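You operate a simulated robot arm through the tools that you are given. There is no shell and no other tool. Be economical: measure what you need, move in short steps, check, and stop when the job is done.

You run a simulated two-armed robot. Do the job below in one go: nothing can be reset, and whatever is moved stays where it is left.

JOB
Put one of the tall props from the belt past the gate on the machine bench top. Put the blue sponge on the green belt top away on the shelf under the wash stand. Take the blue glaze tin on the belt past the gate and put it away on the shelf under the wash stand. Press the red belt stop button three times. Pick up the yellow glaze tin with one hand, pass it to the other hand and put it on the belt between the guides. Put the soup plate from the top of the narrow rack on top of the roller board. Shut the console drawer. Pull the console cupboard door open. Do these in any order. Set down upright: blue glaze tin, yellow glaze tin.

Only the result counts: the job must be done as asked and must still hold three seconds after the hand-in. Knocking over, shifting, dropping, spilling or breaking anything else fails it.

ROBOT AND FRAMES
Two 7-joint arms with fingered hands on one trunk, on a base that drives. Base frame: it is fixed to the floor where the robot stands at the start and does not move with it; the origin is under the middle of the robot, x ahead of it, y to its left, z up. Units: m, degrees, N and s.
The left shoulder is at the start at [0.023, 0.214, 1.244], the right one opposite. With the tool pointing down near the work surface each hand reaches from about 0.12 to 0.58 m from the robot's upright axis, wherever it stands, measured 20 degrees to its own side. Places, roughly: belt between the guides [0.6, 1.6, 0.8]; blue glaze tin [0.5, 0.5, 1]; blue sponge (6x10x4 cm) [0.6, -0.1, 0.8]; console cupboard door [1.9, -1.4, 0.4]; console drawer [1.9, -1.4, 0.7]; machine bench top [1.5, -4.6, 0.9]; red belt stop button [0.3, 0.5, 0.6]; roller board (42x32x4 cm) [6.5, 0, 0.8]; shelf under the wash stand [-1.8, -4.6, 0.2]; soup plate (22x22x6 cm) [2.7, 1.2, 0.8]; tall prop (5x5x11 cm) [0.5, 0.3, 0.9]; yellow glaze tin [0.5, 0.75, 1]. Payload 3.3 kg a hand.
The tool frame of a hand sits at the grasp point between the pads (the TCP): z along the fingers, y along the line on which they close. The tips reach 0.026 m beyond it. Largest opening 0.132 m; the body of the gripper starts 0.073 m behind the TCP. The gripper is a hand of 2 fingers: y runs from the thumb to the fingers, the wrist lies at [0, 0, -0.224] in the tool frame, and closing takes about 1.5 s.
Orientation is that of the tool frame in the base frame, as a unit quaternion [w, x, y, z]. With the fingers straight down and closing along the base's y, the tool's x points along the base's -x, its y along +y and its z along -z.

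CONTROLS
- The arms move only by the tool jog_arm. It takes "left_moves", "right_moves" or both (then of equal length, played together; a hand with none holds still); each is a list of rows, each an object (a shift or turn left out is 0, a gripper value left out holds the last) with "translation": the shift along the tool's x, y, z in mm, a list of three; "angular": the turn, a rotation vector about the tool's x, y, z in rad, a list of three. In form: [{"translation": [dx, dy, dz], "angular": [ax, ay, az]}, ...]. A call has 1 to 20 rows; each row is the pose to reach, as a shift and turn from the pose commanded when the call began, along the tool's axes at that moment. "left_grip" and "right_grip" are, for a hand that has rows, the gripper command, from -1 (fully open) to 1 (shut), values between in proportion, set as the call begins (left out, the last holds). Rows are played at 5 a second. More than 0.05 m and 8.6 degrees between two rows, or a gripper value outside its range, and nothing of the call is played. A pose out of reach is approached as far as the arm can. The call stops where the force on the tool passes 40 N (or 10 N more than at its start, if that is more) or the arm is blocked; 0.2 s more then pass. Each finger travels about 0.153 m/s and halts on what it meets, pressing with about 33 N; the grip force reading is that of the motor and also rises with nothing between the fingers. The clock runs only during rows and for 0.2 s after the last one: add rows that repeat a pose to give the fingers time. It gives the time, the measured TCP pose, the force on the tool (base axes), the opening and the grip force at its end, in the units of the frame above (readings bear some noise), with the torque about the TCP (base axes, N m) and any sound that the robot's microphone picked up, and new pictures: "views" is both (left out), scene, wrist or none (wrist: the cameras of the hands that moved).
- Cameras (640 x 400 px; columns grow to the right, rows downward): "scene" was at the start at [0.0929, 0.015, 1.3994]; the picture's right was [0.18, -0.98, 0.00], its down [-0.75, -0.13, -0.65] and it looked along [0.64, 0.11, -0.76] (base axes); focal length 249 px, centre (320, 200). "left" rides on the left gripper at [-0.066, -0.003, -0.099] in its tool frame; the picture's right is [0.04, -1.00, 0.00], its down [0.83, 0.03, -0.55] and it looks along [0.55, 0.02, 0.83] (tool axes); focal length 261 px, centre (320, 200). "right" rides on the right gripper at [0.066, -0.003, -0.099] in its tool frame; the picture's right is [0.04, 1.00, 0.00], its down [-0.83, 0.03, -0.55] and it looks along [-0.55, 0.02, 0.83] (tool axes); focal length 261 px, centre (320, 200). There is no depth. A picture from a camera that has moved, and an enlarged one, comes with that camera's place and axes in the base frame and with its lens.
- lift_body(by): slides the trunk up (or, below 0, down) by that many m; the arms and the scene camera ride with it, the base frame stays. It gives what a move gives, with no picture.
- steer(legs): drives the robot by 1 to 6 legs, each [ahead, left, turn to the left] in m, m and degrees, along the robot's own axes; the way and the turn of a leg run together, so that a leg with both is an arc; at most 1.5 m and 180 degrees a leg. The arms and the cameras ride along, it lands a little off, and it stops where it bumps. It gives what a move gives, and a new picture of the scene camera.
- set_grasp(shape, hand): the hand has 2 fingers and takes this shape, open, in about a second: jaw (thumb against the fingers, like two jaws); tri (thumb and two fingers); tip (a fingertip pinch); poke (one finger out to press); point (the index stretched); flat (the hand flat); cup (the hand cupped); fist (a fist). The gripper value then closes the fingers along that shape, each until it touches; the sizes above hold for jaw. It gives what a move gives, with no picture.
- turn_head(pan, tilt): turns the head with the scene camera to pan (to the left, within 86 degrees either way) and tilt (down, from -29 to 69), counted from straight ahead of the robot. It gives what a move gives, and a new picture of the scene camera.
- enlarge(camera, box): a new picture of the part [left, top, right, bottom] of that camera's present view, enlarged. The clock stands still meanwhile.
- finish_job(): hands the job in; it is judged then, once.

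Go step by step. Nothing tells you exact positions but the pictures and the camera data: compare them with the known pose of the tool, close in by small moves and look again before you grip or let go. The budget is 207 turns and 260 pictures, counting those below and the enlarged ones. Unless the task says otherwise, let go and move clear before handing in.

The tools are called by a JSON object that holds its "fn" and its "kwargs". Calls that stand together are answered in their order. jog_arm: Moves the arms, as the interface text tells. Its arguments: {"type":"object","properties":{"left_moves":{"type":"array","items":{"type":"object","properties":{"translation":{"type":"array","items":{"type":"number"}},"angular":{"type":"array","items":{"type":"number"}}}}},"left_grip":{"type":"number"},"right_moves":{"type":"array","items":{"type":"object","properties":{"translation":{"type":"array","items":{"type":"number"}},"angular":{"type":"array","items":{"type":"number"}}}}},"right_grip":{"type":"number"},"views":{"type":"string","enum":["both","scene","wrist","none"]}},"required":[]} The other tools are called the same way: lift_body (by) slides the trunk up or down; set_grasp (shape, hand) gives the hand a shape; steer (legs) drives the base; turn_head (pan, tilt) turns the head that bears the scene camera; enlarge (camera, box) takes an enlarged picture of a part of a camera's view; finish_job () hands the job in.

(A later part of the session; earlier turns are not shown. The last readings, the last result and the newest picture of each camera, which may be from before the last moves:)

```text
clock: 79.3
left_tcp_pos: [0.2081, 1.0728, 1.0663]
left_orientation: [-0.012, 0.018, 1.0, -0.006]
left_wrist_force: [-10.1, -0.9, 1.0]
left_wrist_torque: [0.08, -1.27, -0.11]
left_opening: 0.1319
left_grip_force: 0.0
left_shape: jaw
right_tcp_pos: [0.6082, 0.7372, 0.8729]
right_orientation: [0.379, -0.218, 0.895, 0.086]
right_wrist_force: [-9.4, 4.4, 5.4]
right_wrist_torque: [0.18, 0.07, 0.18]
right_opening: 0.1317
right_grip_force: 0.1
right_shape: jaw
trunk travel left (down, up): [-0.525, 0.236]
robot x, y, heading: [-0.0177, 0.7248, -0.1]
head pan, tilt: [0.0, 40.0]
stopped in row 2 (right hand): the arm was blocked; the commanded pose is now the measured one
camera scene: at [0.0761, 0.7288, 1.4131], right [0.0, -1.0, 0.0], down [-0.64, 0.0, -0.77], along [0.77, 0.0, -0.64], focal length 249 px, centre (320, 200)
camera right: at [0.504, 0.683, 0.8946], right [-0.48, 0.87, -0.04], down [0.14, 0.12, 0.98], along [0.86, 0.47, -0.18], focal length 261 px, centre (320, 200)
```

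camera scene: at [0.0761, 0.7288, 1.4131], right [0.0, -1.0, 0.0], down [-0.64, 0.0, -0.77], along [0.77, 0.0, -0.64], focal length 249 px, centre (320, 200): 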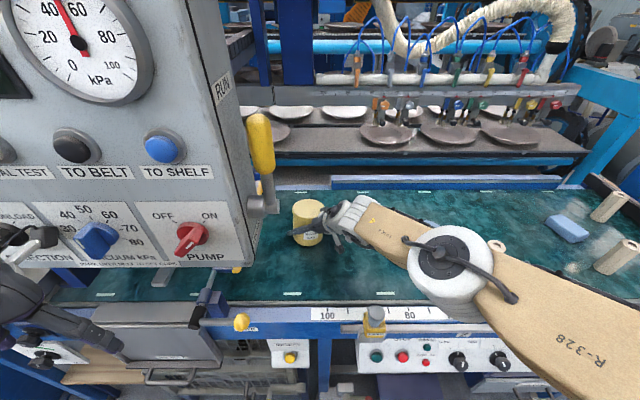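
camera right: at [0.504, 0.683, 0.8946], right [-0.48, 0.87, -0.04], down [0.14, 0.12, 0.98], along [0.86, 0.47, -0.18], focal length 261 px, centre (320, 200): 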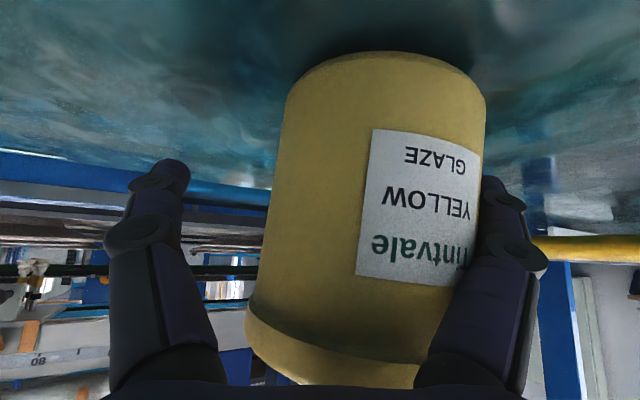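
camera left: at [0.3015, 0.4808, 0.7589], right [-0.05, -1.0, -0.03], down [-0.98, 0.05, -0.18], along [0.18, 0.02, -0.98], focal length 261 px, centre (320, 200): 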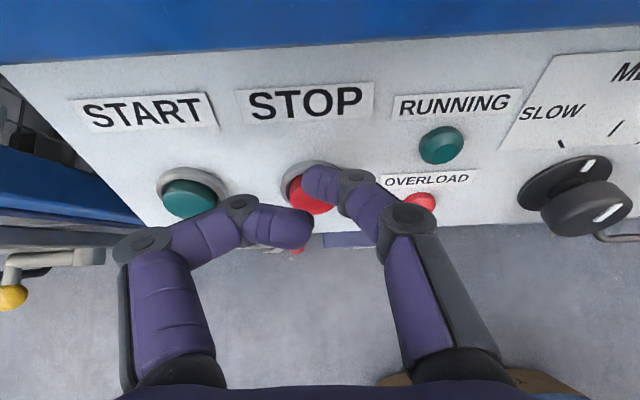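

The left hand touched the panel and the right arm is overstretched, pushing one finger near the tin. I'll lower the left hand below the panel and back the right hand out along its axis.

{"fn": "jog_arm", "kwargs": {"left_moves": [{"translation": [5, 0, 0]}, {"translation": [10, 0, 30]}, {"translation": [10, 0, 70]}, {"translation": [10, 0, 110]}, {"translation": [10, 0, 140]}], "right_moves": [{"translation": [0, 12, -5]}, {"translation": [0, 26, -15]}, {"translation": [0, 26, -50]}, {"translation": [0, 26, -90]}, {"translation": [0, 26, -130]}]}}

```text
clock: 80.5
left_tcp_pos: [0.2, 1.0717, 0.927]
left_orientation: [-0.012, 0.018, 1.0, -0.006]
left_wrist_force: [0.2, 1.3, -0.2]
left_wrist_torque: [-0.03, -0.01, -0.01]
left_opening: 0.1318
left_grip_force: 0.1
left_shape: jaw
left hand out of reach, approached as far as the arm can: row 1, 2, 3, 4
right_tcp_pos: [0.5138, 0.7192, 0.9656]
right_orientation: [0.379, -0.22, 0.895, 0.087]
right_wrist_force: [-0.3, 0.4, 0.0]
right_wrist_torque: [0.02, -0.03, -0.01]
right_opening: 0.132
right_grip_force: 0.0
right_shape: jaw
trunk travel left (down, up): [-0.525, 0.236]
robot x, y, heading: [-0.0193, 0.724, -0.0]
head pan, tilt: [0.0, 40.0]
camera scene: at [0.0796, 0.728, 1.4127], right [0.0, -1.0, 0.0], down [-0.64, 0.0, -0.77], along [0.77, 0.0, -0.64], focal length 249 px, centre (320, 200)
camera right: at [0.4091, 0.6646, 0.9867], right [-0.49, 0.87, -0.04], down [0.14, 0.12, 0.98], along [0.86, 0.47, -0.18], focal length 261 px, centre (320, 200)
camera left: at [0.2681, 1.0668, 1.0256], right [-0.08, -1.0, 0.01], down [-0.82, 0.07, 0.57], along [-0.57, 0.03, -0.82], focal length 261 px, centre (320, 200)
```

scene: 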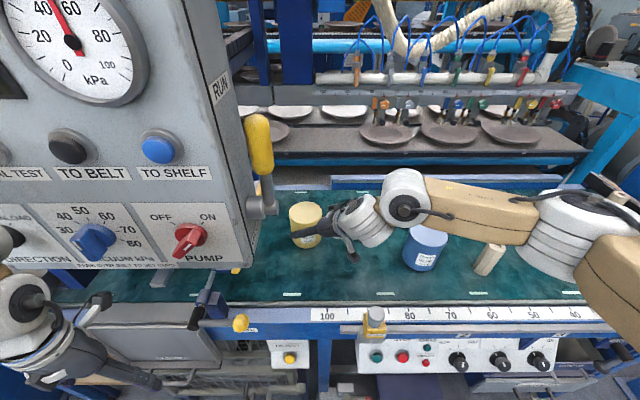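
right: 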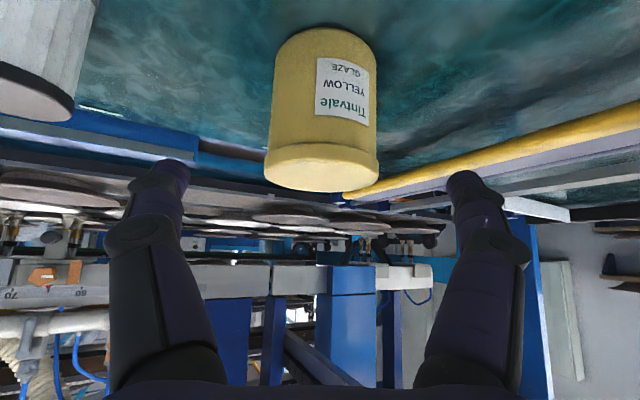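
left: 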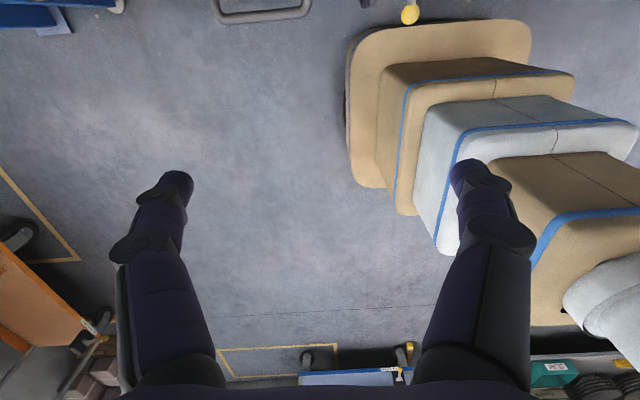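

Both hands are clear. I'll shift the right hand 12 cm to the right, then drive the base 12 cm left so the right shoulder lines up better with the tin.

{"fn": "jog_arm", "kwargs": {"right_moves": [{"translation": [13, -36, -13]}, {"translation": [26, -71, -26]}, {"translation": [39, -107, -39]}], "views": "none"}}

{"fn": "steer", "kwargs": {"legs": [[0.015, 0.12, 0]]}}

{"fn": "enlarge", "kwargs": {"camera": "right", "box": [0, 0, 640, 400]}}

```text
clock: 81.3
left_tcp_pos: [0.2003, 1.0711, 0.9283]
left_orientation: [-0.012, 0.018, 1.0, -0.005]
left_wrist_force: [-0.5, -0.2, 0.3]
left_wrist_torque: [-0.01, -0.03, 0.02]
left_opening: 0.132
left_grip_force: 0.0
left_shape: jaw
right_tcp_pos: [0.5135, 0.5992, 0.9629]
right_orientation: [0.379, -0.221, 0.894, 0.088]
right_wrist_force: [0.2, 0.0, 0.7]
right_wrist_torque: [0.01, -0.01, 0.03]
right_opening: 0.1321
right_grip_force: 0.1
right_shape: jaw
trunk travel left (down, up): [-0.525, 0.236]
robot x, y, heading: [-0.0188, 0.7288, -0.4]
head pan, tilt: [0.0, 40.0]
```

```text
clock: 82.6
left_tcp_pos: [0.2158, 1.196, 0.9268]
left_orientation: [-0.012, 0.017, 1.0, -0.008]
left_wrist_force: [0.3, 0.1, -0.1]
left_wrist_torque: [-0.02, 0.01, 0.04]
left_opening: 0.132
left_grip_force: 0.0
left_shape: jaw
right_tcp_pos: [0.5307, 0.7255, 0.9636]
right_orientation: [0.378, -0.221, 0.895, 0.087]
right_wrist_force: [-0.3, -0.2, 0.5]
right_wrist_torque: [-0.03, 0.03, -0.01]
right_opening: 0.1321
right_grip_force: 0.1
right_shape: jaw
trunk travel left (down, up): [-0.525, 0.236]
robot x, y, heading: [-0.0089, 0.8512, -0.1]
head pan, tilt: [0.0, 40.0]
camera scene: at [0.0962, 0.853, 1.4127], right [0.0, -1.0, 0.0], down [-0.64, 0.0, -0.77], along [0.77, 0.0, -0.64], focal length 249 px, centre (320, 200)
```

scene: 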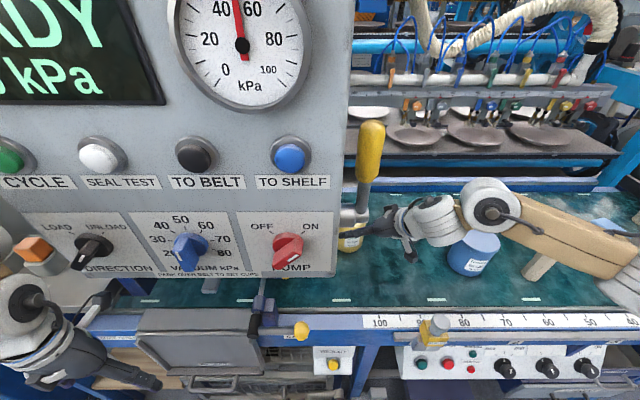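

```text
1.00 times, centred on (320, 200) of right (not enlarged: the box is as wide or as high as the picture)
camera zoom: at [0.4262, 0.6702, 0.9854], right [-0.49, 0.87, -0.04], down [0.14, 0.13, 0.98], along [0.86, 0.47, -0.19], focal length 261 px, centre (320, 200)
```

zoom: 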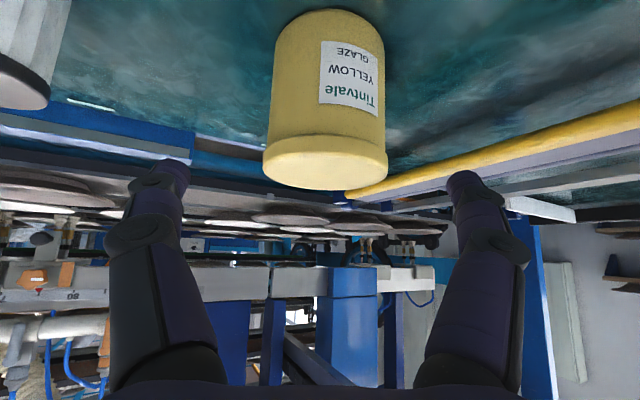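

The tin now measures at about (0.598, 0.766). I'll slide in to TCP height 0.865.

{"fn": "jog_arm", "kwargs": {"right_moves": [{"translation": [8, 3, 30]}, {"translation": [16, 6, 65]}, {"translation": [16, 6, 95]}, {"translation": [16, 6, 122]}], "views": "wrist"}}

```text
clock: 83.6
left_tcp_pos: [0.215, 1.1954, 0.9291]
left_orientation: [-0.012, 0.017, 1.0, -0.006]
left_wrist_force: [0.7, 0.4, 0.2]
left_wrist_torque: [-0.03, -0.02, -0.04]
left_opening: 0.1319
left_grip_force: 0.1
left_shape: jaw
right_tcp_pos: [0.594, 0.7649, 0.8682]
right_orientation: [0.378, -0.222, 0.894, 0.088]
right_wrist_force: [0.4, -0.2, 0.5]
right_wrist_torque: [-0.01, -0.04, -0.05]
right_opening: 0.132
right_grip_force: 0.1
right_shape: jaw
trunk travel left (down, up): [-0.525, 0.236]
robot x, y, heading: [-0.0025, 0.85, -0.3]
head pan, tilt: [0.0, 40.0]
camera right: at [0.4899, 0.7096, 0.8898], right [-0.49, 0.87, -0.04], down [0.14, 0.13, 0.98], along [0.86, 0.47, -0.19], focal length 261 px, centre (320, 200)
```

right: 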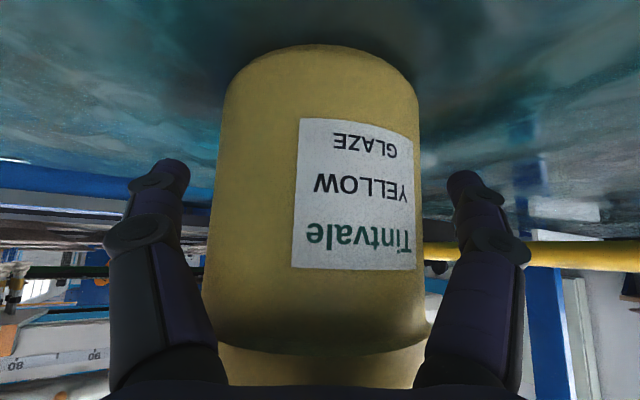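

Centred. Slide 8 mm further and close.

{"fn": "jog_arm", "kwargs": {"right_moves": [{"translation": [-4, 0, 6]}], "views": "none"}}

{"fn": "jog_arm", "kwargs": {"right_moves": [{"translation": [0, 0, 0]}, {"translation": [0, 0, 0]}, {"translation": [0, 0, 0]}, {"translation": [0, 0, 0]}, {"translation": [0, 0, 0]}, {"translation": [0, 0, 0]}, {"translation": [0, 0, 0]}, {"translation": [0, 0, 0]}], "right_grip": 1, "views": "wrist"}}

```text
clock: 84.0
left_tcp_pos: [0.2148, 1.1941, 0.9283]
left_orientation: [-0.012, 0.018, 1.0, -0.006]
left_wrist_force: [0.2, 0.1, 0.3]
left_wrist_torque: [-0.01, 0.0, 0.03]
left_opening: 0.1319
left_grip_force: 0.0
left_shape: jaw
right_tcp_pos: [0.6005, 0.7676, 0.866]
right_orientation: [0.378, -0.222, 0.894, 0.089]
right_wrist_force: [-1.8, 0.0, 0.0]
right_wrist_torque: [0.0, -0.09, -0.04]
right_opening: 0.1322
right_grip_force: 0.2
right_shape: jaw
trunk travel left (down, up): [-0.525, 0.236]
robot x, y, heading: [-0.0064, 0.8503, -0.2]
head pan, tilt: [0.0, 40.0]
```

```text
clock: 85.8
left_tcp_pos: [0.2154, 1.1953, 0.9281]
left_orientation: [-0.012, 0.017, 1.0, -0.006]
left_wrist_force: [-1.1, 1.0, -0.1]
left_wrist_torque: [-0.02, 0.01, 0.01]
left_opening: 0.1319
left_grip_force: 0.1
left_shape: jaw
right_tcp_pos: [0.6009, 0.7678, 0.866]
right_orientation: [0.379, -0.221, 0.895, 0.088]
right_wrist_force: [3.6, -1.1, 0.1]
right_wrist_torque: [0.11, -0.06, 0.0]
right_opening: 0.0849
right_grip_force: 32.6
right_shape: jaw
trunk travel left (down, up): [-0.525, 0.236]
robot x, y, heading: [-0.0056, 0.8524, -0.3]
head pan, tilt: [0.0, 40.0]
camera right: at [0.4967, 0.7126, 0.8884], right [-0.49, 0.87, -0.04], down [0.14, 0.12, 0.98], along [0.86, 0.47, -0.19], focal length 261 px, centre (320, 200)
```

right: 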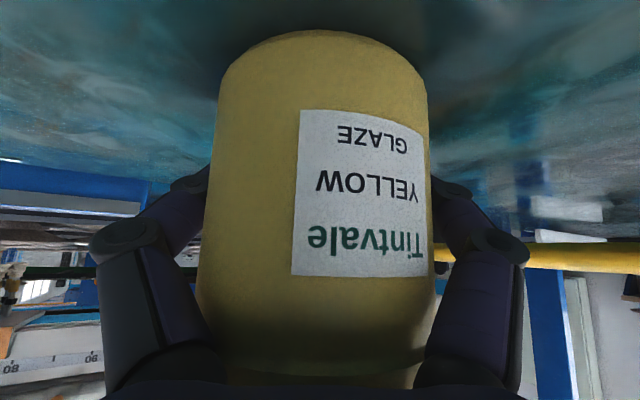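

The tin is held. Lift it 16 cm straight up, shift it right, clear of the panel.

{"fn": "jog_arm", "kwargs": {"right_moves": [{"translation": [-29, 0, -28]}, {"translation": [-57, 0, -56]}, {"translation": [-86, 0, -84]}, {"translation": [-115, 0, -112]}, {"translation": [-102, -36, -125]}, {"translation": [-89, -71, -138]}, {"translation": [-76, -107, -151]}]}}

```text
clock: 87.4
left_tcp_pos: [0.2151, 1.1951, 0.9291]
left_orientation: [-0.013, 0.018, 1.0, -0.005]
left_wrist_force: [-0.3, 0.1, -0.3]
left_wrist_torque: [-0.01, -0.03, -0.03]
left_opening: 0.1317
left_grip_force: 0.1
left_shape: jaw
right_tcp_pos: [0.6031, 0.6483, 1.0297]
right_orientation: [0.379, -0.222, 0.894, 0.089]
right_wrist_force: [0.9, -0.7, -6.8]
right_wrist_torque: [0.06, -0.02, 0.02]
right_opening: 0.085
right_grip_force: 32.6
right_shape: jaw
trunk travel left (down, up): [-0.525, 0.236]
robot x, y, heading: [-0.0061, 0.8526, -0.2]
head pan, tilt: [0.0, 40.0]
camera scene: at [0.0965, 0.8491, 1.4126], right [0.0, -1.0, 0.0], down [-0.64, 0.0, -0.77], along [0.77, 0.0, -0.64], focal length 249 px, centre (320, 200)
camera right: at [0.4998, 0.5933, 1.0507], right [-0.49, 0.87, -0.04], down [0.15, 0.12, 0.98], along [0.86, 0.47, -0.19], focal length 261 px, centre (320, 200)
```

scene: 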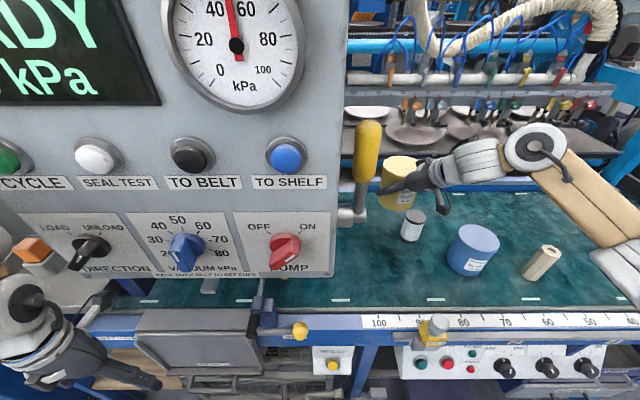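
right: 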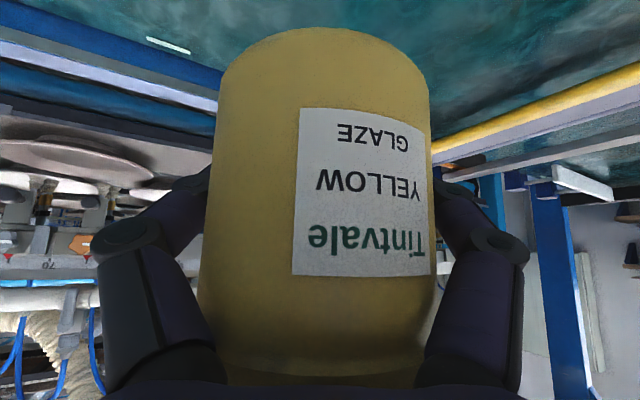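

The tin is held steadily. Now drive straight back into free space for the handover.

{"fn": "steer", "kwargs": {"legs": [[-0.5, 0, 0]]}}

{"fn": "jog_arm", "kwargs": {"right_moves": [{"translation": [-13, 36, 13], "angular": [0.069, 0.001, 0.067]}, {"translation": [-26, 71, 26], "angular": [0.137, 0.002, 0.134]}, {"translation": [-39, 107, 39], "angular": [0.206, 0.003, 0.2]}, {"translation": [-52, 142, 52], "angular": [0.274, 0.004, 0.267]}, {"translation": [-63, 173, 62], "angular": [0.343, 0.005, 0.334]}]}}

```text
clock: 90.4
left_tcp_pos: [-0.2918, 1.1974, 0.9289]
left_orientation: [-0.013, 0.018, 1.0, -0.006]
left_wrist_force: [0.7, -0.3, 0.1]
left_wrist_torque: [0.01, -0.05, 0.02]
left_opening: 0.132
left_grip_force: 0.1
left_shape: jaw
right_tcp_pos: [0.097, 0.6513, 1.0288]
right_orientation: [0.378, -0.221, 0.895, 0.088]
right_wrist_force: [-0.1, 0.4, -6.8]
right_wrist_torque: [0.0, -0.03, 0.0]
right_opening: 0.0852
right_grip_force: 32.9
right_shape: jaw
trunk travel left (down, up): [-0.525, 0.236]
robot x, y, heading: [-0.5146, 0.8516, -0.2]
head pan, tilt: [0.0, 40.0]
camera scene: at [-0.411, 0.8522, 1.4127], right [0.0, -1.0, 0.0], down [-0.64, 0.0, -0.77], along [0.77, 0.0, -0.64], focal length 249 px, centre (320, 200)
```

scene: 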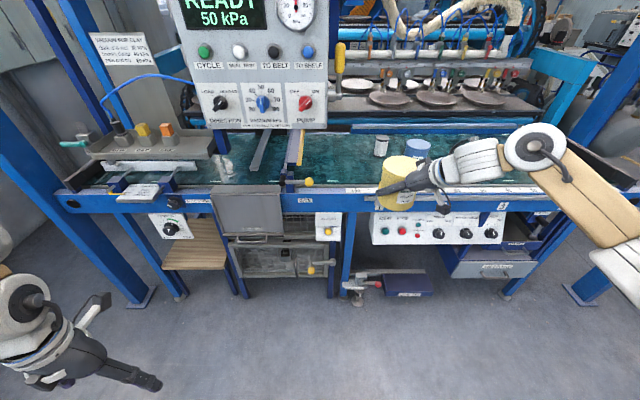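

```text
clock: 91.6
left_tcp_pos: [-0.2911, 1.1967, 0.9271]
left_orientation: [-0.012, 0.017, 1.0, -0.007]
left_wrist_force: [0.4, 0.1, -0.1]
left_wrist_torque: [0.0, 0.04, -0.01]
left_opening: 0.1319
left_grip_force: 0.0
left_shape: jaw
right_tcp_pos: [0.097, 0.8479, 1.0311]
right_orientation: [0.387, -0.002, 0.922, -0.007]
right_wrist_force: [-0.7, -0.4, -6.1]
right_wrist_torque: [-0.04, -0.01, -0.04]
right_opening: 0.0849
right_grip_force: 33.2
right_shape: jaw
trunk travel left (down, up): [-0.525, 0.236]
robot x, y, heading: [-0.5115, 0.8511, 0.1]
head pan, tilt: [0.0, 40.0]
camera scene: at [-0.4104, 0.8541, 1.4126], right [0.0, -1.0, 0.0], down [-0.64, 0.0, -0.77], along [0.77, 0.0, -0.64], focal length 249 px, centre (320, 200)
camera right: at [-0.0212, 0.8466, 1.0537], right [-0.03, 1.0, -0.04], down [0.19, 0.05, 0.98], along [0.98, 0.02, -0.19], focal length 261 px, centre (320, 200)
```

scene: 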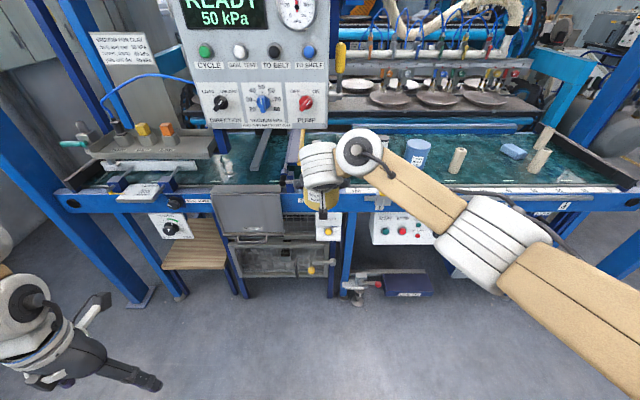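
right: 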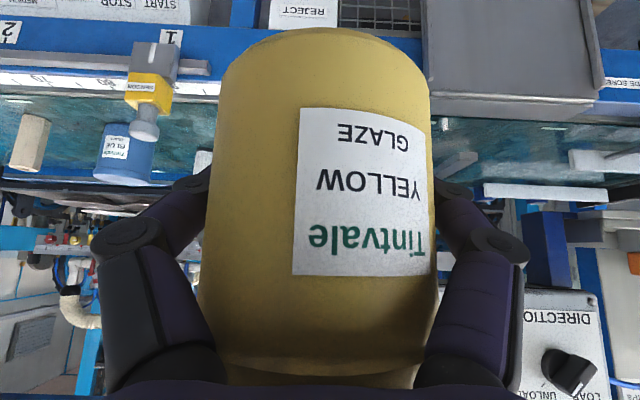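

I'll bring the tin a bit closer with the right hand and send the left hand up and over above the tin.

{"fn": "jog_arm", "kwargs": {"right_moves": [{"translation": [33, 0, -33]}, {"translation": [66, 0, -66]}], "views": "none"}}

{"fn": "jog_arm", "kwargs": {"left_moves": [{"translation": [-32, -8, -27]}, {"translation": [-64, -16, -54]}, {"translation": [-96, -24, -81]}, {"translation": [-128, -32, -108]}, {"translation": [-160, -40, -135]}, {"translation": [-192, -48, -162]}, {"translation": [-224, -56, -189]}, {"translation": [-256, -64, -216]}, {"translation": [-291, -72, -250]}, {"translation": [-291, -110, -255]}, {"translation": [-291, -140, -255]}]}}

```text
clock: 92.2
left_tcp_pos: [-0.2918, 1.1966, 0.9273]
left_orientation: [-0.013, 0.017, 1.0, -0.006]
left_wrist_force: [0.0, -0.3, 0.2]
left_wrist_torque: [-0.03, 0.01, 0.01]
left_opening: 0.1317
left_grip_force: 0.1
left_shape: jaw
right_tcp_pos: [0.0034, 0.8436, 1.0293]
right_orientation: [0.389, -0.002, 0.921, -0.004]
right_wrist_force: [0.0, 0.7, -7.1]
right_wrist_torque: [-0.01, -0.02, 0.02]
right_opening: 0.0846
right_grip_force: 33.1
right_shape: jaw
trunk travel left (down, up): [-0.525, 0.236]
robot x, y, heading: [-0.5132, 0.8526, -0.2]
head pan, tilt: [0.0, 40.0]
```

```text
clock: 94.6
left_tcp_pos: [-0.1036, 1.1545, 1.0989]
left_orientation: [-0.012, 0.017, 1.0, -0.006]
left_wrist_force: [0.6, 0.2, -0.2]
left_wrist_torque: [0.0, -0.02, 0.01]
left_opening: 0.132
left_grip_force: 0.0
left_shape: jaw
left hand out of reach, approached as far as the arm can: row 6, 7, 8, 9, 10, 11
right_tcp_pos: [0.0037, 0.8437, 1.0293]
right_orientation: [0.388, -0.004, 0.922, -0.004]
right_wrist_force: [0.3, 0.4, -7.2]
right_wrist_torque: [-0.06, 0.0, 0.02]
right_opening: 0.0848
right_grip_force: 33.2
right_shape: jaw
trunk travel left (down, up): [-0.525, 0.236]
robot x, y, heading: [-0.5114, 0.8509, -0.4]
head pan, tilt: [0.0, 40.0]
camera scene: at [-0.4103, 0.8526, 1.4126], right [0.0, -1.0, 0.0], down [-0.64, 0.0, -0.77], along [0.77, 0.0, -0.64], focal length 249 px, centre (320, 200)
camera left: at [-0.0357, 1.1514, 1.1983], right [-0.08, -1.0, 0.02], down [-0.82, 0.07, 0.57], along [-0.57, 0.03, -0.82], focal length 261 px, centre (320, 200)
```

scene: 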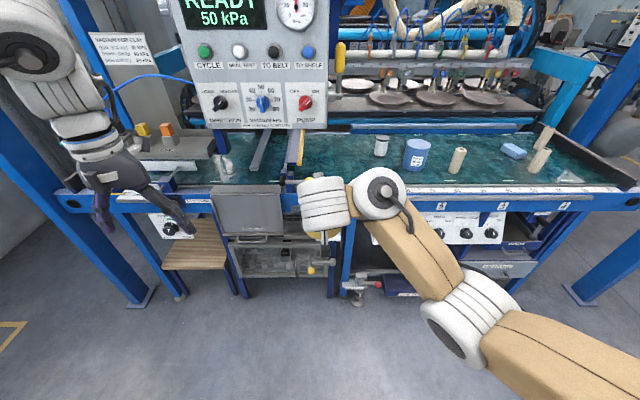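
left: 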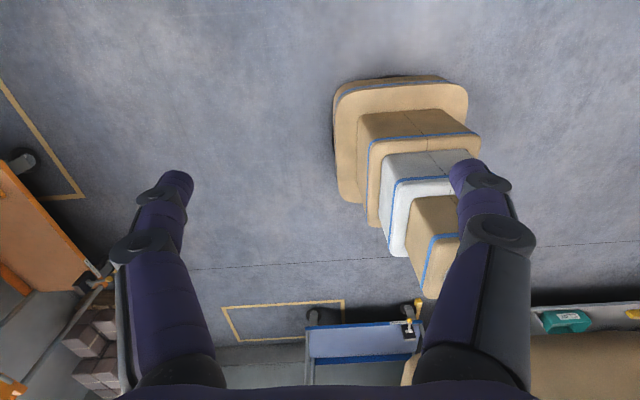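

Tool-down reach is poor this high, so I'll lower the tin 18 cm and bring the left hand to hover at about z 0.99 beside it.

{"fn": "jog_arm", "kwargs": {"right_moves": [{"translation": [32, 0, 32]}, {"translation": [64, 0, 63]}, {"translation": [96, 0, 95]}, {"translation": [129, 0, 126]}], "left_moves": [{"translation": [-20, -25, 27]}, {"translation": [-45, -50, 54]}, {"translation": [-75, -75, 81]}, {"translation": [-100, -100, 108]}]}}

```text
clock: 95.6
left_tcp_pos: [-0.0949, 1.1311, 1.0075]
left_orientation: [-0.01, 0.018, 1.0, -0.009]
left_wrist_force: [0.1, 0.7, 0.0]
left_wrist_torque: [-0.02, 0.0, 0.02]
left_opening: 0.1318
left_grip_force: 0.0
left_shape: jaw
left hand out of reach, approached as far as the arm can: row 1, 2, 3, 4
right_tcp_pos: [-0.0014, 0.846, 0.844]
right_orientation: [0.389, -0.003, 0.921, -0.004]
right_wrist_force: [0.8, -0.1, -6.5]
right_wrist_torque: [0.01, -0.04, -0.01]
right_opening: 0.0848
right_grip_force: 33.3
right_shape: jaw
trunk travel left (down, up): [-0.525, 0.236]
robot x, y, heading: [-0.5127, 0.853, -0.4]
head pan, tilt: [0.0, 40.0]
camera scene: at [-0.4098, 0.8528, 1.4126], right [0.0, -1.0, 0.0], down [-0.64, 0.0, -0.77], along [0.77, 0.0, -0.64], focal length 249 px, centre (320, 200)
camera right: at [-0.1198, 0.8438, 0.866], right [-0.03, 1.0, -0.04], down [0.19, 0.05, 0.98], along [0.98, 0.02, -0.19], focal length 261 px, centre (320, 200)
camera left: at [-0.0286, 1.1276, 1.1065], right [-0.08, -1.0, 0.02], down [-0.82, 0.07, 0.57], along [-0.57, 0.03, -0.82], focal length 261 px, centre (320, 200)
```

scene: 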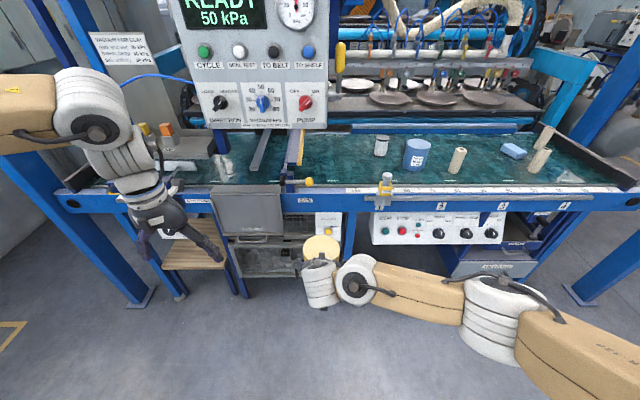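
right: 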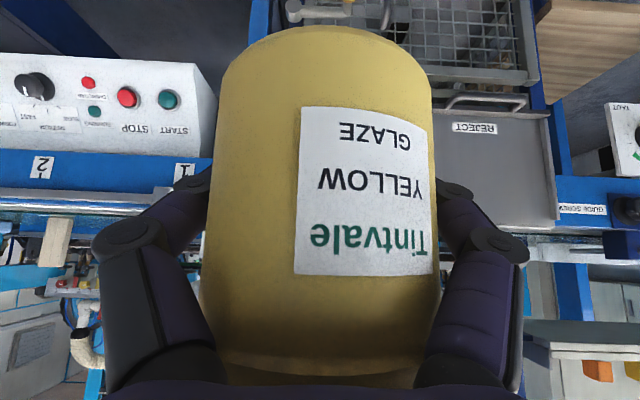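
left: 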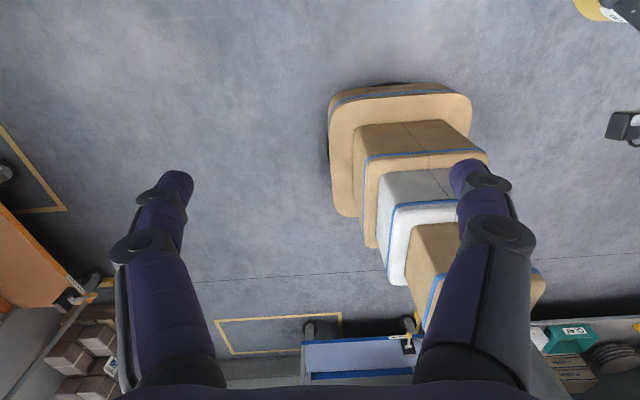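

The left arm gains reach only lower down. I'll lower the tin another 10 cm, a little nearer, and lower the left hand.

{"fn": "jog_arm", "kwargs": {"right_moves": [{"translation": [36, 0, 11]}, {"translation": [72, 0, 23]}, {"translation": [107, 0, 34]}], "left_moves": [{"translation": [0, -5, 35]}, {"translation": [-10, -30, 70]}, {"translation": [-20, -60, 95]}], "views": "none"}}

{"fn": "jog_arm", "kwargs": {"left_moves": [{"translation": [-8, -40, 0]}, {"translation": [-16, -80, 0]}]}}

```text
clock: 96.4
left_tcp_pos: [-0.1225, 1.1299, 0.953]
left_orientation: [-0.012, 0.017, 1.0, -0.007]
left_wrist_force: [0.6, 0.3, 0.2]
left_wrist_torque: [0.0, 0.01, 0.01]
left_opening: 0.1318
left_grip_force: 0.0
left_shape: jaw
left hand out of reach, approached as far as the arm can: row 1, 2, 3
right_tcp_pos: [-0.0497, 0.8428, 0.7472]
right_orientation: [0.387, -0.003, 0.922, -0.004]
right_wrist_force: [-0.4, 0.1, -7.9]
right_wrist_torque: [-0.01, -0.04, -0.02]
right_opening: 0.0848
right_grip_force: 33.1
right_shape: jaw
trunk travel left (down, up): [-0.525, 0.236]
robot x, y, heading: [-0.5119, 0.8561, -0.1]
head pan, tilt: [0.0, 40.0]
```

```text
clock: 97.0
left_tcp_pos: [-0.1444, 1.1067, 0.969]
left_orientation: [-0.012, 0.017, 1.0, -0.007]
left_wrist_force: [0.3, -0.6, -0.4]
left_wrist_torque: [0.0, 0.01, 0.01]
left_opening: 0.1321
left_grip_force: 0.0
left_shape: jaw
left hand out of reach, approached as far as the arm can: row 1, 2
right_tcp_pos: [-0.0498, 0.843, 0.7471]
right_orientation: [0.389, -0.004, 0.921, -0.004]
right_wrist_force: [-0.4, 0.5, -7.1]
right_wrist_torque: [-0.01, 0.02, -0.01]
right_opening: 0.0847
right_grip_force: 33.4
right_shape: jaw
trunk travel left (down, up): [-0.525, 0.236]
robot x, y, heading: [-0.5145, 0.8531, -0.5]
head pan, tilt: [0.0, 40.0]
camera scene: at [-0.4101, 0.8528, 1.4126], right [0.0, -1.0, 0.0], down [-0.64, 0.0, -0.77], along [0.77, 0.0, -0.64], focal length 249 px, centre (320, 200)
camera left: at [-0.0759, 1.1021, 1.0676], right [-0.08, -1.0, 0.02], down [-0.82, 0.07, 0.57], along [-0.57, 0.03, -0.82], focal length 261 px, centre (320, 200)
```

scene: 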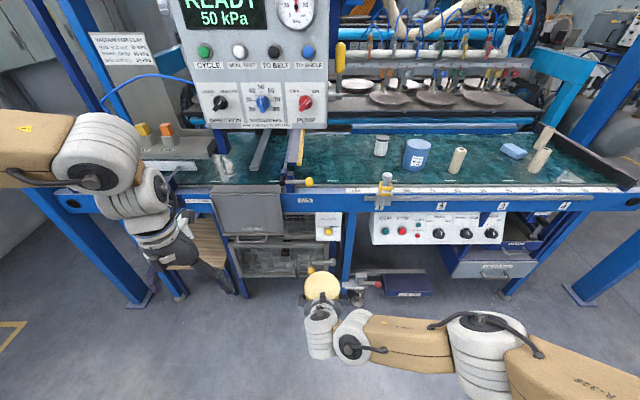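
left: 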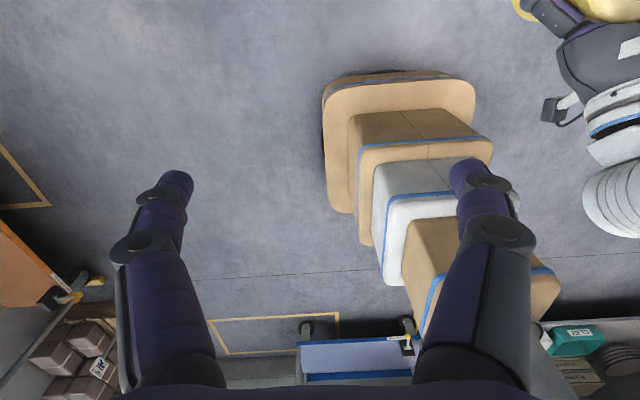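

The left hand must be lower relative to the shoulder to swing inward. I'll lower it to about z 0.87 first, then bring it in over the tin.

{"fn": "jog_arm", "kwargs": {"left_moves": [{"translation": [0, 0, 40]}, {"translation": [0, 0, 75]}, {"translation": [0, 0, 100]}], "views": "none"}}

{"fn": "jog_arm", "kwargs": {"left_moves": [{"translation": [-20, -40, 0]}, {"translation": [-40, -80, 0]}, {"translation": [-60, -120, 0]}], "views": "scene"}}

```text
clock: 97.8
left_tcp_pos: [-0.1644, 1.1341, 0.9065]
left_orientation: [-0.013, 0.018, 1.0, -0.008]
left_wrist_force: [0.3, 0.4, 0.6]
left_wrist_torque: [-0.02, 0.02, 0.02]
left_opening: 0.1318
left_grip_force: 0.0
left_shape: jaw
left hand out of reach, approached as far as the arm can: row 1, 2, 3
right_tcp_pos: [-0.0502, 0.8438, 0.7467]
right_orientation: [0.387, -0.004, 0.922, -0.005]
right_wrist_force: [0.0, 0.0, -6.2]
right_wrist_torque: [-0.01, -0.04, 0.0]
right_opening: 0.0846
right_grip_force: 33.2
right_shape: jaw
trunk travel left (down, up): [-0.525, 0.236]
robot x, y, heading: [-0.5121, 0.85, -0.3]
head pan, tilt: [0.0, 40.0]
```

```text
clock: 98.6
left_tcp_pos: [-0.1568, 1.1096, 0.949]
left_orientation: [-0.013, 0.018, 1.0, -0.007]
left_wrist_force: [0.1, -0.2, -0.2]
left_wrist_torque: [0.02, 0.01, 0.05]
left_opening: 0.1315
left_grip_force: 0.1
left_shape: jaw
left hand out of reach, approached as far as the arm can: row 1, 2, 3
right_tcp_pos: [-0.0498, 0.843, 0.748]
right_orientation: [0.388, -0.003, 0.922, -0.005]
right_wrist_force: [-0.6, -0.5, -6.8]
right_wrist_torque: [-0.03, 0.01, -0.01]
right_opening: 0.0848
right_grip_force: 32.8
right_shape: jaw
trunk travel left (down, up): [-0.525, 0.236]
robot x, y, heading: [-0.5093, 0.8497, -0.3]
head pan, tilt: [0.0, 40.0]
camera scene: at [-0.4103, 0.8526, 1.4126], right [0.0, -1.0, 0.0], down [-0.64, 0.0, -0.77], along [0.77, 0.0, -0.64], focal length 249 px, centre (320, 200)
```

scene: 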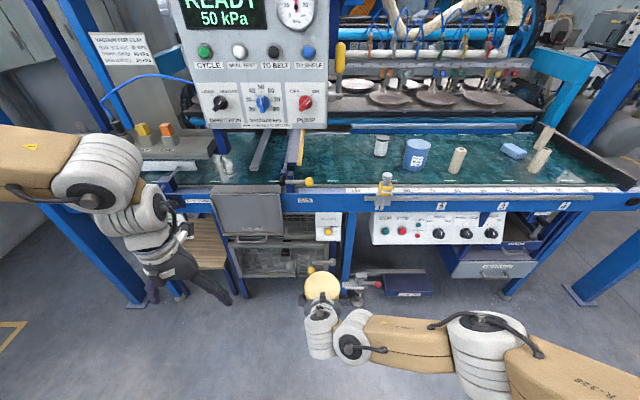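

The left arm seems pinned by a joint limit. I'll try yawing the hand to free it.

{"fn": "jog_arm", "kwargs": {"left_moves": [{"translation": [10, 10, 0], "angular": [0, 0, 0.14]}, {"translation": [20, 20, 0], "angular": [0, 0, 0.28]}, {"translation": [20, 20, 0], "angular": [0, 0, 0.42]}, {"translation": [20, 20, 0], "angular": [0, 0, 0.56]}], "views": "none"}}

{"fn": "jog_arm", "kwargs": {"left_moves": [{"translation": [0, 0, 40]}, {"translation": [0, -40, 60]}, {"translation": [0, -80, 60]}], "views": "none"}}

```text
clock: 99.6
left_tcp_pos: [-0.1752, 1.1348, 0.9469]
left_orientation: [-0.01, 0.294, 0.956, -0.009]
left_wrist_force: [0.5, 0.8, -1.0]
left_wrist_torque: [-0.01, -0.01, -0.04]
left_opening: 0.1321
left_grip_force: 0.1
left_shape: jaw
right_tcp_pos: [-0.0493, 0.844, 0.7463]
right_orientation: [0.388, -0.004, 0.922, -0.004]
right_wrist_force: [0.5, 0.9, -6.4]
right_wrist_torque: [0.01, -0.03, -0.04]
right_opening: 0.085
right_grip_force: 33.0
right_shape: jaw
trunk travel left (down, up): [-0.525, 0.236]
robot x, y, heading: [-0.5106, 0.8524, -0.1]
head pan, tilt: [0.0, 40.0]
```

```text
clock: 100.4
left_tcp_pos: [-0.2269, 1.106, 0.9151]
left_orientation: [-0.009, 0.294, 0.956, -0.011]
left_wrist_force: [0.5, 0.2, -0.1]
left_wrist_torque: [0.03, 0.02, 0.0]
left_opening: 0.132
left_grip_force: 0.0
left_shape: jaw
left hand out of reach, approached as far as the arm can: row 2, 3
right_tcp_pos: [-0.0491, 0.8439, 0.747]
right_orientation: [0.388, -0.003, 0.922, -0.005]
right_wrist_force: [0.7, 0.4, -7.5]
right_wrist_torque: [0.01, -0.04, 0.03]
right_opening: 0.0849
right_grip_force: 32.7
right_shape: jaw
trunk travel left (down, up): [-0.525, 0.236]
robot x, y, heading: [-0.5129, 0.8549, -0.2]
head pan, tilt: [0.0, 40.0]
```

I suspect the left hand is half a turn off its comfortable wrist roll. I'll rotate it further in place about its axis and see how far it goes.

{"fn": "jog_arm", "kwargs": {"left_moves": [{"translation": [-5, 10, 0], "angular": [0, 0, 0.14]}, {"translation": [-10, 20, 0], "angular": [0, 0, 0.28]}, {"translation": [-15, 30, 0], "angular": [0, 0, 0.42]}, {"translation": [-20, 40, 0], "angular": [0, 0, 0.56]}, {"translation": [-20, 50, 0], "angular": [0, 0, 0.7]}, {"translation": [-20, 50, 0], "angular": [0, 0, 0.84]}, {"translation": [-20, 50, 0], "angular": [0, 0, 0.98]}, {"translation": [-20, 50, 0], "angular": [0, 0, 1.12]}, {"translation": [-20, 50, 0], "angular": [0, 0, 1.26]}, {"translation": [-20, 50, 0], "angular": [0, 0, 1.4]}, {"translation": [-20, 50, 0], "angular": [0, 0, 1.54]}, {"translation": [-20, 50, 0], "angular": [0, 0, 1.68]}, {"translation": [-20, 50, 0], "angular": [0, 0, 1.82]}, {"translation": [-20, 50, 0], "angular": [0, 0, 1.96]}, {"translation": [-20, 50, 0], "angular": [0, 0, 2.1]}, {"translation": [-20, 50, 0], "angular": [0, 0, 2.24]}, {"translation": [-20, 50, 0], "angular": [0, 0, 2.38]}, {"translation": [-20, 50, 0], "angular": [0, 0, 2.52]}], "views": "scene"}}

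```text
clock: 104.2
left_tcp_pos: [-0.2062, 1.1639, 0.9509]
left_orientation: [0.015, 0.749, 0.639, 0.175]
left_wrist_force: [0.5, 0.0, 0.0]
left_wrist_torque: [0.0, 0.0, 0.0]
left_opening: 0.1321
left_grip_force: 0.0
left_shape: jaw
left hand out of reach, approached as far as the arm can: row 5, 6, 7, 8, 9, 10, 11, 12, 13, 14, 15, 16, 17, 18
right_tcp_pos: [-0.0496, 0.8444, 0.7474]
right_orientation: [0.388, -0.003, 0.921, -0.004]
right_wrist_force: [-0.5, -0.9, -6.8]
right_wrist_torque: [0.01, 0.01, 0.02]
right_opening: 0.0845
right_grip_force: 33.1
right_shape: jaw
trunk travel left (down, up): [-0.525, 0.236]
robot x, y, heading: [-0.5126, 0.8528, 0.1]
head pan, tilt: [0.0, 40.0]
camera scene: at [-0.4104, 0.8522, 1.4126], right [0.0, -1.0, 0.0], down [-0.64, 0.0, -0.77], along [0.77, 0.0, -0.64], focal length 249 px, centre (320, 200)
```

scene: 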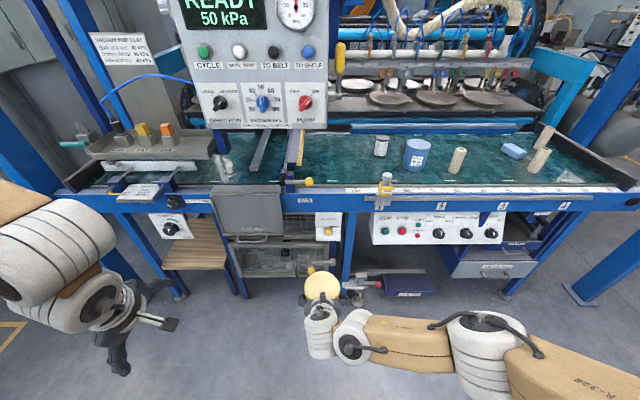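

The clockwise limit is near 80°, so there is far more room the other way. I'll turn back to level and then continue counter-clockwise.

{"fn": "jog_arm", "kwargs": {"left_moves": [{"angular": [0.031, 0.003, -0.132]}, {"angular": [0.061, 0.005, -0.263]}, {"angular": [0.092, 0.008, -0.395]}, {"angular": [0.123, 0.01, -0.526]}, {"angular": [0.153, 0.013, -0.658]}, {"angular": [0.184, 0.016, -0.789]}, {"angular": [0.215, 0.018, -0.921]}, {"angular": [0.245, 0.021, -1.052]}, {"angular": [0.276, 0.024, -1.184]}, {"angular": [0.307, 0.026, -1.315]}, {"angular": [0.338, 0.029, -1.447]}, {"angular": [0.368, 0.031, -1.578]}, {"angular": [0.399, 0.034, -1.71]}], "views": "none"}}

{"fn": "jog_arm", "kwargs": {"left_moves": [{"angular": [0, 0, -0.14]}, {"angular": [0, 0, -0.28]}, {"angular": [0, 0, -0.42]}, {"angular": [0, 0, -0.56]}, {"angular": [0, 0, -0.7]}, {"angular": [0, 0, -0.84]}, {"angular": [0, 0, -0.98]}, {"angular": [0, 0, -1.12]}, {"angular": [0, 0, -1.26]}, {"angular": [0, 0, -1.4]}, {"angular": [0, 0, -1.54]}], "views": "none"}}

```text
clock: 107.0
left_tcp_pos: [-0.2066, 1.16, 0.9492]
left_orientation: [0.0, -0.001, 1.0, 0.0]
left_wrist_force: [-0.4, 0.5, 0.1]
left_wrist_torque: [0.06, -0.01, -0.01]
left_opening: 0.132
left_grip_force: 0.1
left_shape: jaw
right_tcp_pos: [-0.0499, 0.8442, 0.7477]
right_orientation: [0.388, -0.004, 0.922, -0.004]
right_wrist_force: [-0.3, -0.1, -5.8]
right_wrist_torque: [0.03, -0.02, -0.03]
right_opening: 0.0847
right_grip_force: 33.1
right_shape: jaw
trunk travel left (down, up): [-0.525, 0.236]
robot x, y, heading: [-0.5108, 0.8526, -0.5]
head pan, tilt: [0.0, 40.0]
```

```text
clock: 109.4
left_tcp_pos: [-0.207, 1.1601, 0.9489]
left_orientation: [0.0, -0.698, 0.716, 0.001]
left_wrist_force: [-0.3, 0.2, 0.3]
left_wrist_torque: [-0.03, -0.03, -0.03]
left_opening: 0.132
left_grip_force: 0.1
left_shape: jaw
right_tcp_pos: [-0.0499, 0.8415, 0.7467]
right_orientation: [0.387, -0.004, 0.922, -0.004]
right_wrist_force: [-0.1, 0.3, -7.7]
right_wrist_torque: [-0.03, -0.04, -0.01]
right_opening: 0.0846
right_grip_force: 33.2
right_shape: jaw
trunk travel left (down, up): [-0.525, 0.236]
robot x, y, heading: [-0.51, 0.8499, -0.3]
head pan, tilt: [0.0, 40.0]
```

Turning counter-clockwise 90° works. Test moving inward and down from here.

{"fn": "jog_arm", "kwargs": {"left_moves": [{"translation": [35, -25, 20]}, {"translation": [70, -50, 40]}, {"translation": [105, -75, 50]}, {"translation": [140, -100, 50]}], "views": "none"}}

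```text
clock: 110.4
left_tcp_pos: [-0.1646, 1.109, 0.9427]
left_orientation: [0.0, -0.697, 0.717, 0.0]
left_wrist_force: [0.2, 0.3, 0.1]
left_wrist_torque: [0.01, -0.01, -0.01]
left_opening: 0.1321
left_grip_force: 0.0
left_shape: jaw
left hand out of reach, approached as far as the arm can: row 2, 3, 4
right_tcp_pos: [-0.0499, 0.8421, 0.7472]
right_orientation: [0.388, -0.003, 0.922, -0.004]
right_wrist_force: [0.3, 0.6, -6.9]
right_wrist_torque: [-0.01, -0.03, -0.03]
right_opening: 0.0847
right_grip_force: 33.1
right_shape: jaw
trunk travel left (down, up): [-0.525, 0.236]
robot x, y, heading: [-0.5094, 0.8526, -0.3]
head pan, tilt: [0.0, 40.0]
```

Same limit, so it's not the wrist roll. I'll look at the left arm's posture.

{"fn": "turn_head", "kwargs": {"pan": 50, "tilt": 35}}

{"fn": "turn_head", "kwargs": {"pan": -40, "tilt": 45}}

```text
clock: 111.5
left_tcp_pos: [-0.1649, 1.1093, 0.9428]
left_orientation: [0.0, -0.697, 0.717, -0.001]
left_wrist_force: [0.8, 0.2, 0.8]
left_wrist_torque: [-0.02, -0.03, -0.02]
left_opening: 0.1321
left_grip_force: 0.0
left_shape: jaw
right_tcp_pos: [-0.0508, 0.8436, 0.7461]
right_orientation: [0.388, -0.003, 0.922, -0.005]
right_wrist_force: [-0.3, -0.4, -6.6]
right_wrist_torque: [-0.05, -0.02, 0.01]
right_opening: 0.0847
right_grip_force: 32.8
right_shape: jaw
trunk travel left (down, up): [-0.525, 0.236]
robot x, y, heading: [-0.5158, 0.851, -0.2]
head pan, tilt: [50.0, 35.0]
camera scene: at [-0.4385, 0.92, 1.4202], right [0.76, -0.65, 0.0], down [-0.37, -0.44, -0.82], along [0.53, 0.63, -0.57], focal length 249 px, centre (320, 200)
```

scene: 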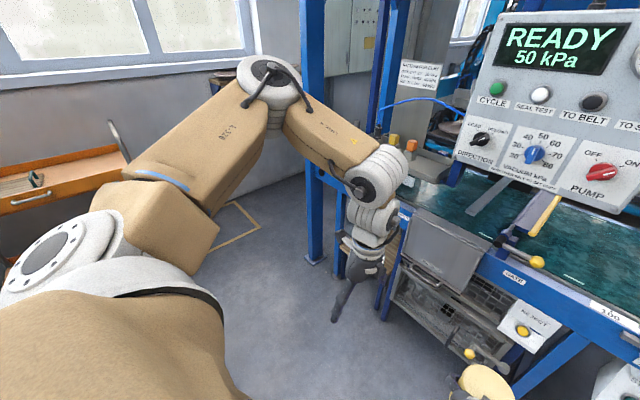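

```text
clock: 113.2
left_tcp_pos: [-0.163, 1.1092, 0.9453]
left_orientation: [0.0, -0.697, 0.717, 0.0]
left_wrist_force: [-0.1, -0.4, -0.1]
left_wrist_torque: [0.02, 0.0, 0.02]
left_opening: 0.132
left_grip_force: 0.1
left_shape: jaw
right_tcp_pos: [-0.0496, 0.8425, 0.7464]
right_orientation: [0.388, -0.003, 0.922, -0.005]
right_wrist_force: [-0.4, 0.2, -7.4]
right_wrist_torque: [-0.01, 0.02, 0.01]
right_opening: 0.0847
right_grip_force: 33.0
right_shape: jaw
trunk travel left (down, up): [-0.525, 0.236]
robot x, y, heading: [-0.5139, 0.852, 0.1]
head pan, tilt: [-40.0, 45.0]
camera scene: at [-0.4331, 0.8004, 1.4054], right [-0.64, -0.76, 0.0], down [-0.54, 0.46, -0.71], along [0.54, -0.46, -0.71], focal length 249 px, centre (320, 200)
```

scene: 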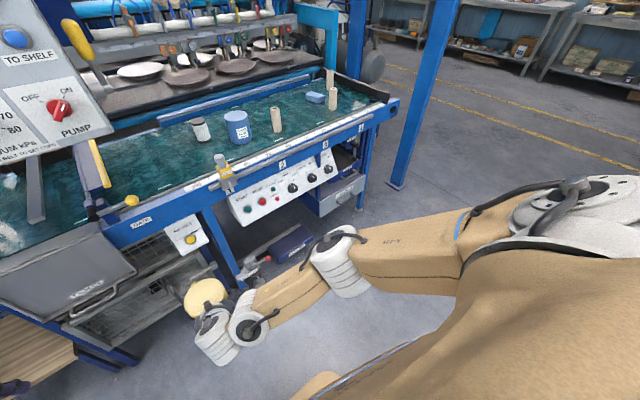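

The left elbow is held high, which prevents crossing inward, but it is comfortable on its own side. I'll do the handover on the left: left hand hovers at about (-0.17, 1.20, 1.10) yawed 45°, and the right brings the tin under it.

{"fn": "jog_arm", "kwargs": {"left_moves": [{"translation": [-18, 1, -31], "angular": [0, 0, 0.147]}, {"translation": [-36, 2, -62], "angular": [0, 0, 0.294]}, {"translation": [-54, 3, -93], "angular": [0, 0, 0.441]}, {"translation": [-72, 4, -124], "angular": [0, 0, 0.588]}, {"translation": [-91, 5, -155], "angular": [0, 0, 0.735]}], "views": "none"}}

{"fn": "jog_arm", "kwargs": {"right_moves": [{"translation": [-14, 40, -7], "angular": [-0.093, 0, -0.091]}, {"translation": [-28, 80, -14], "angular": [-0.186, 0, -0.182]}, {"translation": [-42, 120, -21], "angular": [-0.28, 0, -0.274]}, {"translation": [-56, 160, -28], "angular": [-0.373, 0, -0.365]}, {"translation": [-70, 200, -35], "angular": [-0.466, 0, -0.456]}, {"translation": [-70, 240, -35], "angular": [-0.56, 0, -0.548]}], "views": "none"}}

{"fn": "turn_head", "kwargs": {"pan": 35, "tilt": 45}}

```text
clock: 114.4
left_tcp_pos: [-0.1584, 1.1965, 1.0968]
left_orientation: [-0.001, -0.392, 0.92, 0.0]
left_wrist_force: [0.4, -0.9, 0.9]
left_wrist_torque: [0.0, -0.02, 0.03]
left_opening: 0.1323
left_grip_force: 0.0
left_shape: jaw
right_tcp_pos: [-0.0502, 0.8434, 0.7463]
right_orientation: [0.388, -0.003, 0.922, -0.005]
right_wrist_force: [0.7, 0.2, -7.2]
right_wrist_torque: [-0.03, -0.09, 0.02]
right_opening: 0.0847
right_grip_force: 32.9
right_shape: jaw
trunk travel left (down, up): [-0.525, 0.236]
robot x, y, heading: [-0.5129, 0.851, 0.0]
head pan, tilt: [-40.0, 45.0]
```

```text
clock: 115.5
left_tcp_pos: [-0.1587, 1.1953, 1.0959]
left_orientation: [-0.001, -0.392, 0.92, -0.001]
left_wrist_force: [-1.0, -0.5, -0.2]
left_wrist_torque: [0.0, -0.02, 0.01]
left_opening: 0.1319
left_grip_force: 0.0
left_shape: jaw
right_tcp_pos: [0.0157, 0.8897, 0.7627]
right_orientation: [0.363, -0.213, 0.907, 0.029]
right_wrist_force: [-0.8, 0.7, -7.3]
right_wrist_torque: [-0.01, -0.01, 0.02]
right_opening: 0.085
right_grip_force: 33.4
right_shape: jaw
right hand out of reach, approached as far as the arm can: row 4, 5
trunk travel left (down, up): [-0.525, 0.236]
robot x, y, heading: [-0.5124, 0.8548, -0.0]
head pan, tilt: [-40.0, 45.0]
stopped in row 5 (right hand): the arm was blocked; the commanded pose is now the measured one
```

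```text
clock: 116.9
left_tcp_pos: [-0.1577, 1.1951, 1.0955]
left_orientation: [-0.002, -0.393, 0.92, 0.0]
left_wrist_force: [0.2, 0.4, -0.2]
left_wrist_torque: [0.01, -0.03, 0.02]
left_opening: 0.1318
left_grip_force: 0.1
left_shape: jaw
right_tcp_pos: [0.0151, 0.8909, 0.763]
right_orientation: [0.364, -0.213, 0.906, 0.029]
right_wrist_force: [-1.3, -0.8, -6.1]
right_wrist_torque: [-0.02, -0.01, -0.04]
right_opening: 0.0848
right_grip_force: 33.1
right_shape: jaw
trunk travel left (down, up): [-0.525, 0.236]
robot x, y, heading: [-0.5144, 0.8499, -0.1]
head pan, tilt: [35.0, 45.0]
camera scene: at [-0.4284, 0.899, 1.4054], right [0.57, -0.82, 0.0], down [-0.58, -0.4, -0.71], along [0.58, 0.4, -0.71], focal length 249 px, centre (320, 200)
```

scene: 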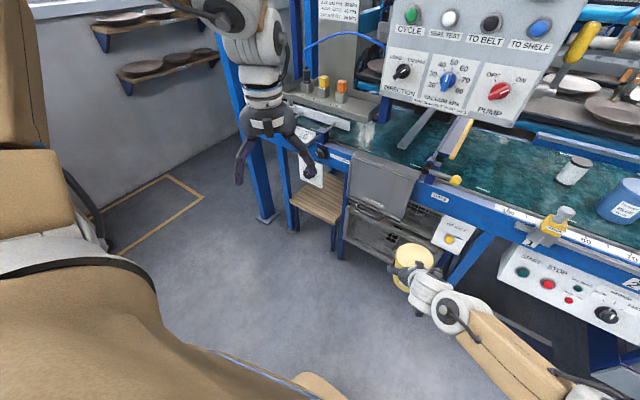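

The right arm also balks at crossing that far. Let me test the left hand's inward reach from a posture mirroring the right's starting pose (closer in, yaw 0).

{"fn": "jog_arm", "kwargs": {"left_moves": [{"translation": [10, 14, 5], "angular": [0, 0, 0.147]}, {"translation": [20, 28, 10], "angular": [0, 0, 0.294]}, {"translation": [30, 42, 15], "angular": [0, 0, 0.441]}, {"translation": [40, 56, 20], "angular": [0, 0, 0.588]}, {"translation": [45, 60, 25], "angular": [0, 0, 0.8]}], "views": "none"}}

```text
refused: row 5 steps farther than a row can; nothing moved
```

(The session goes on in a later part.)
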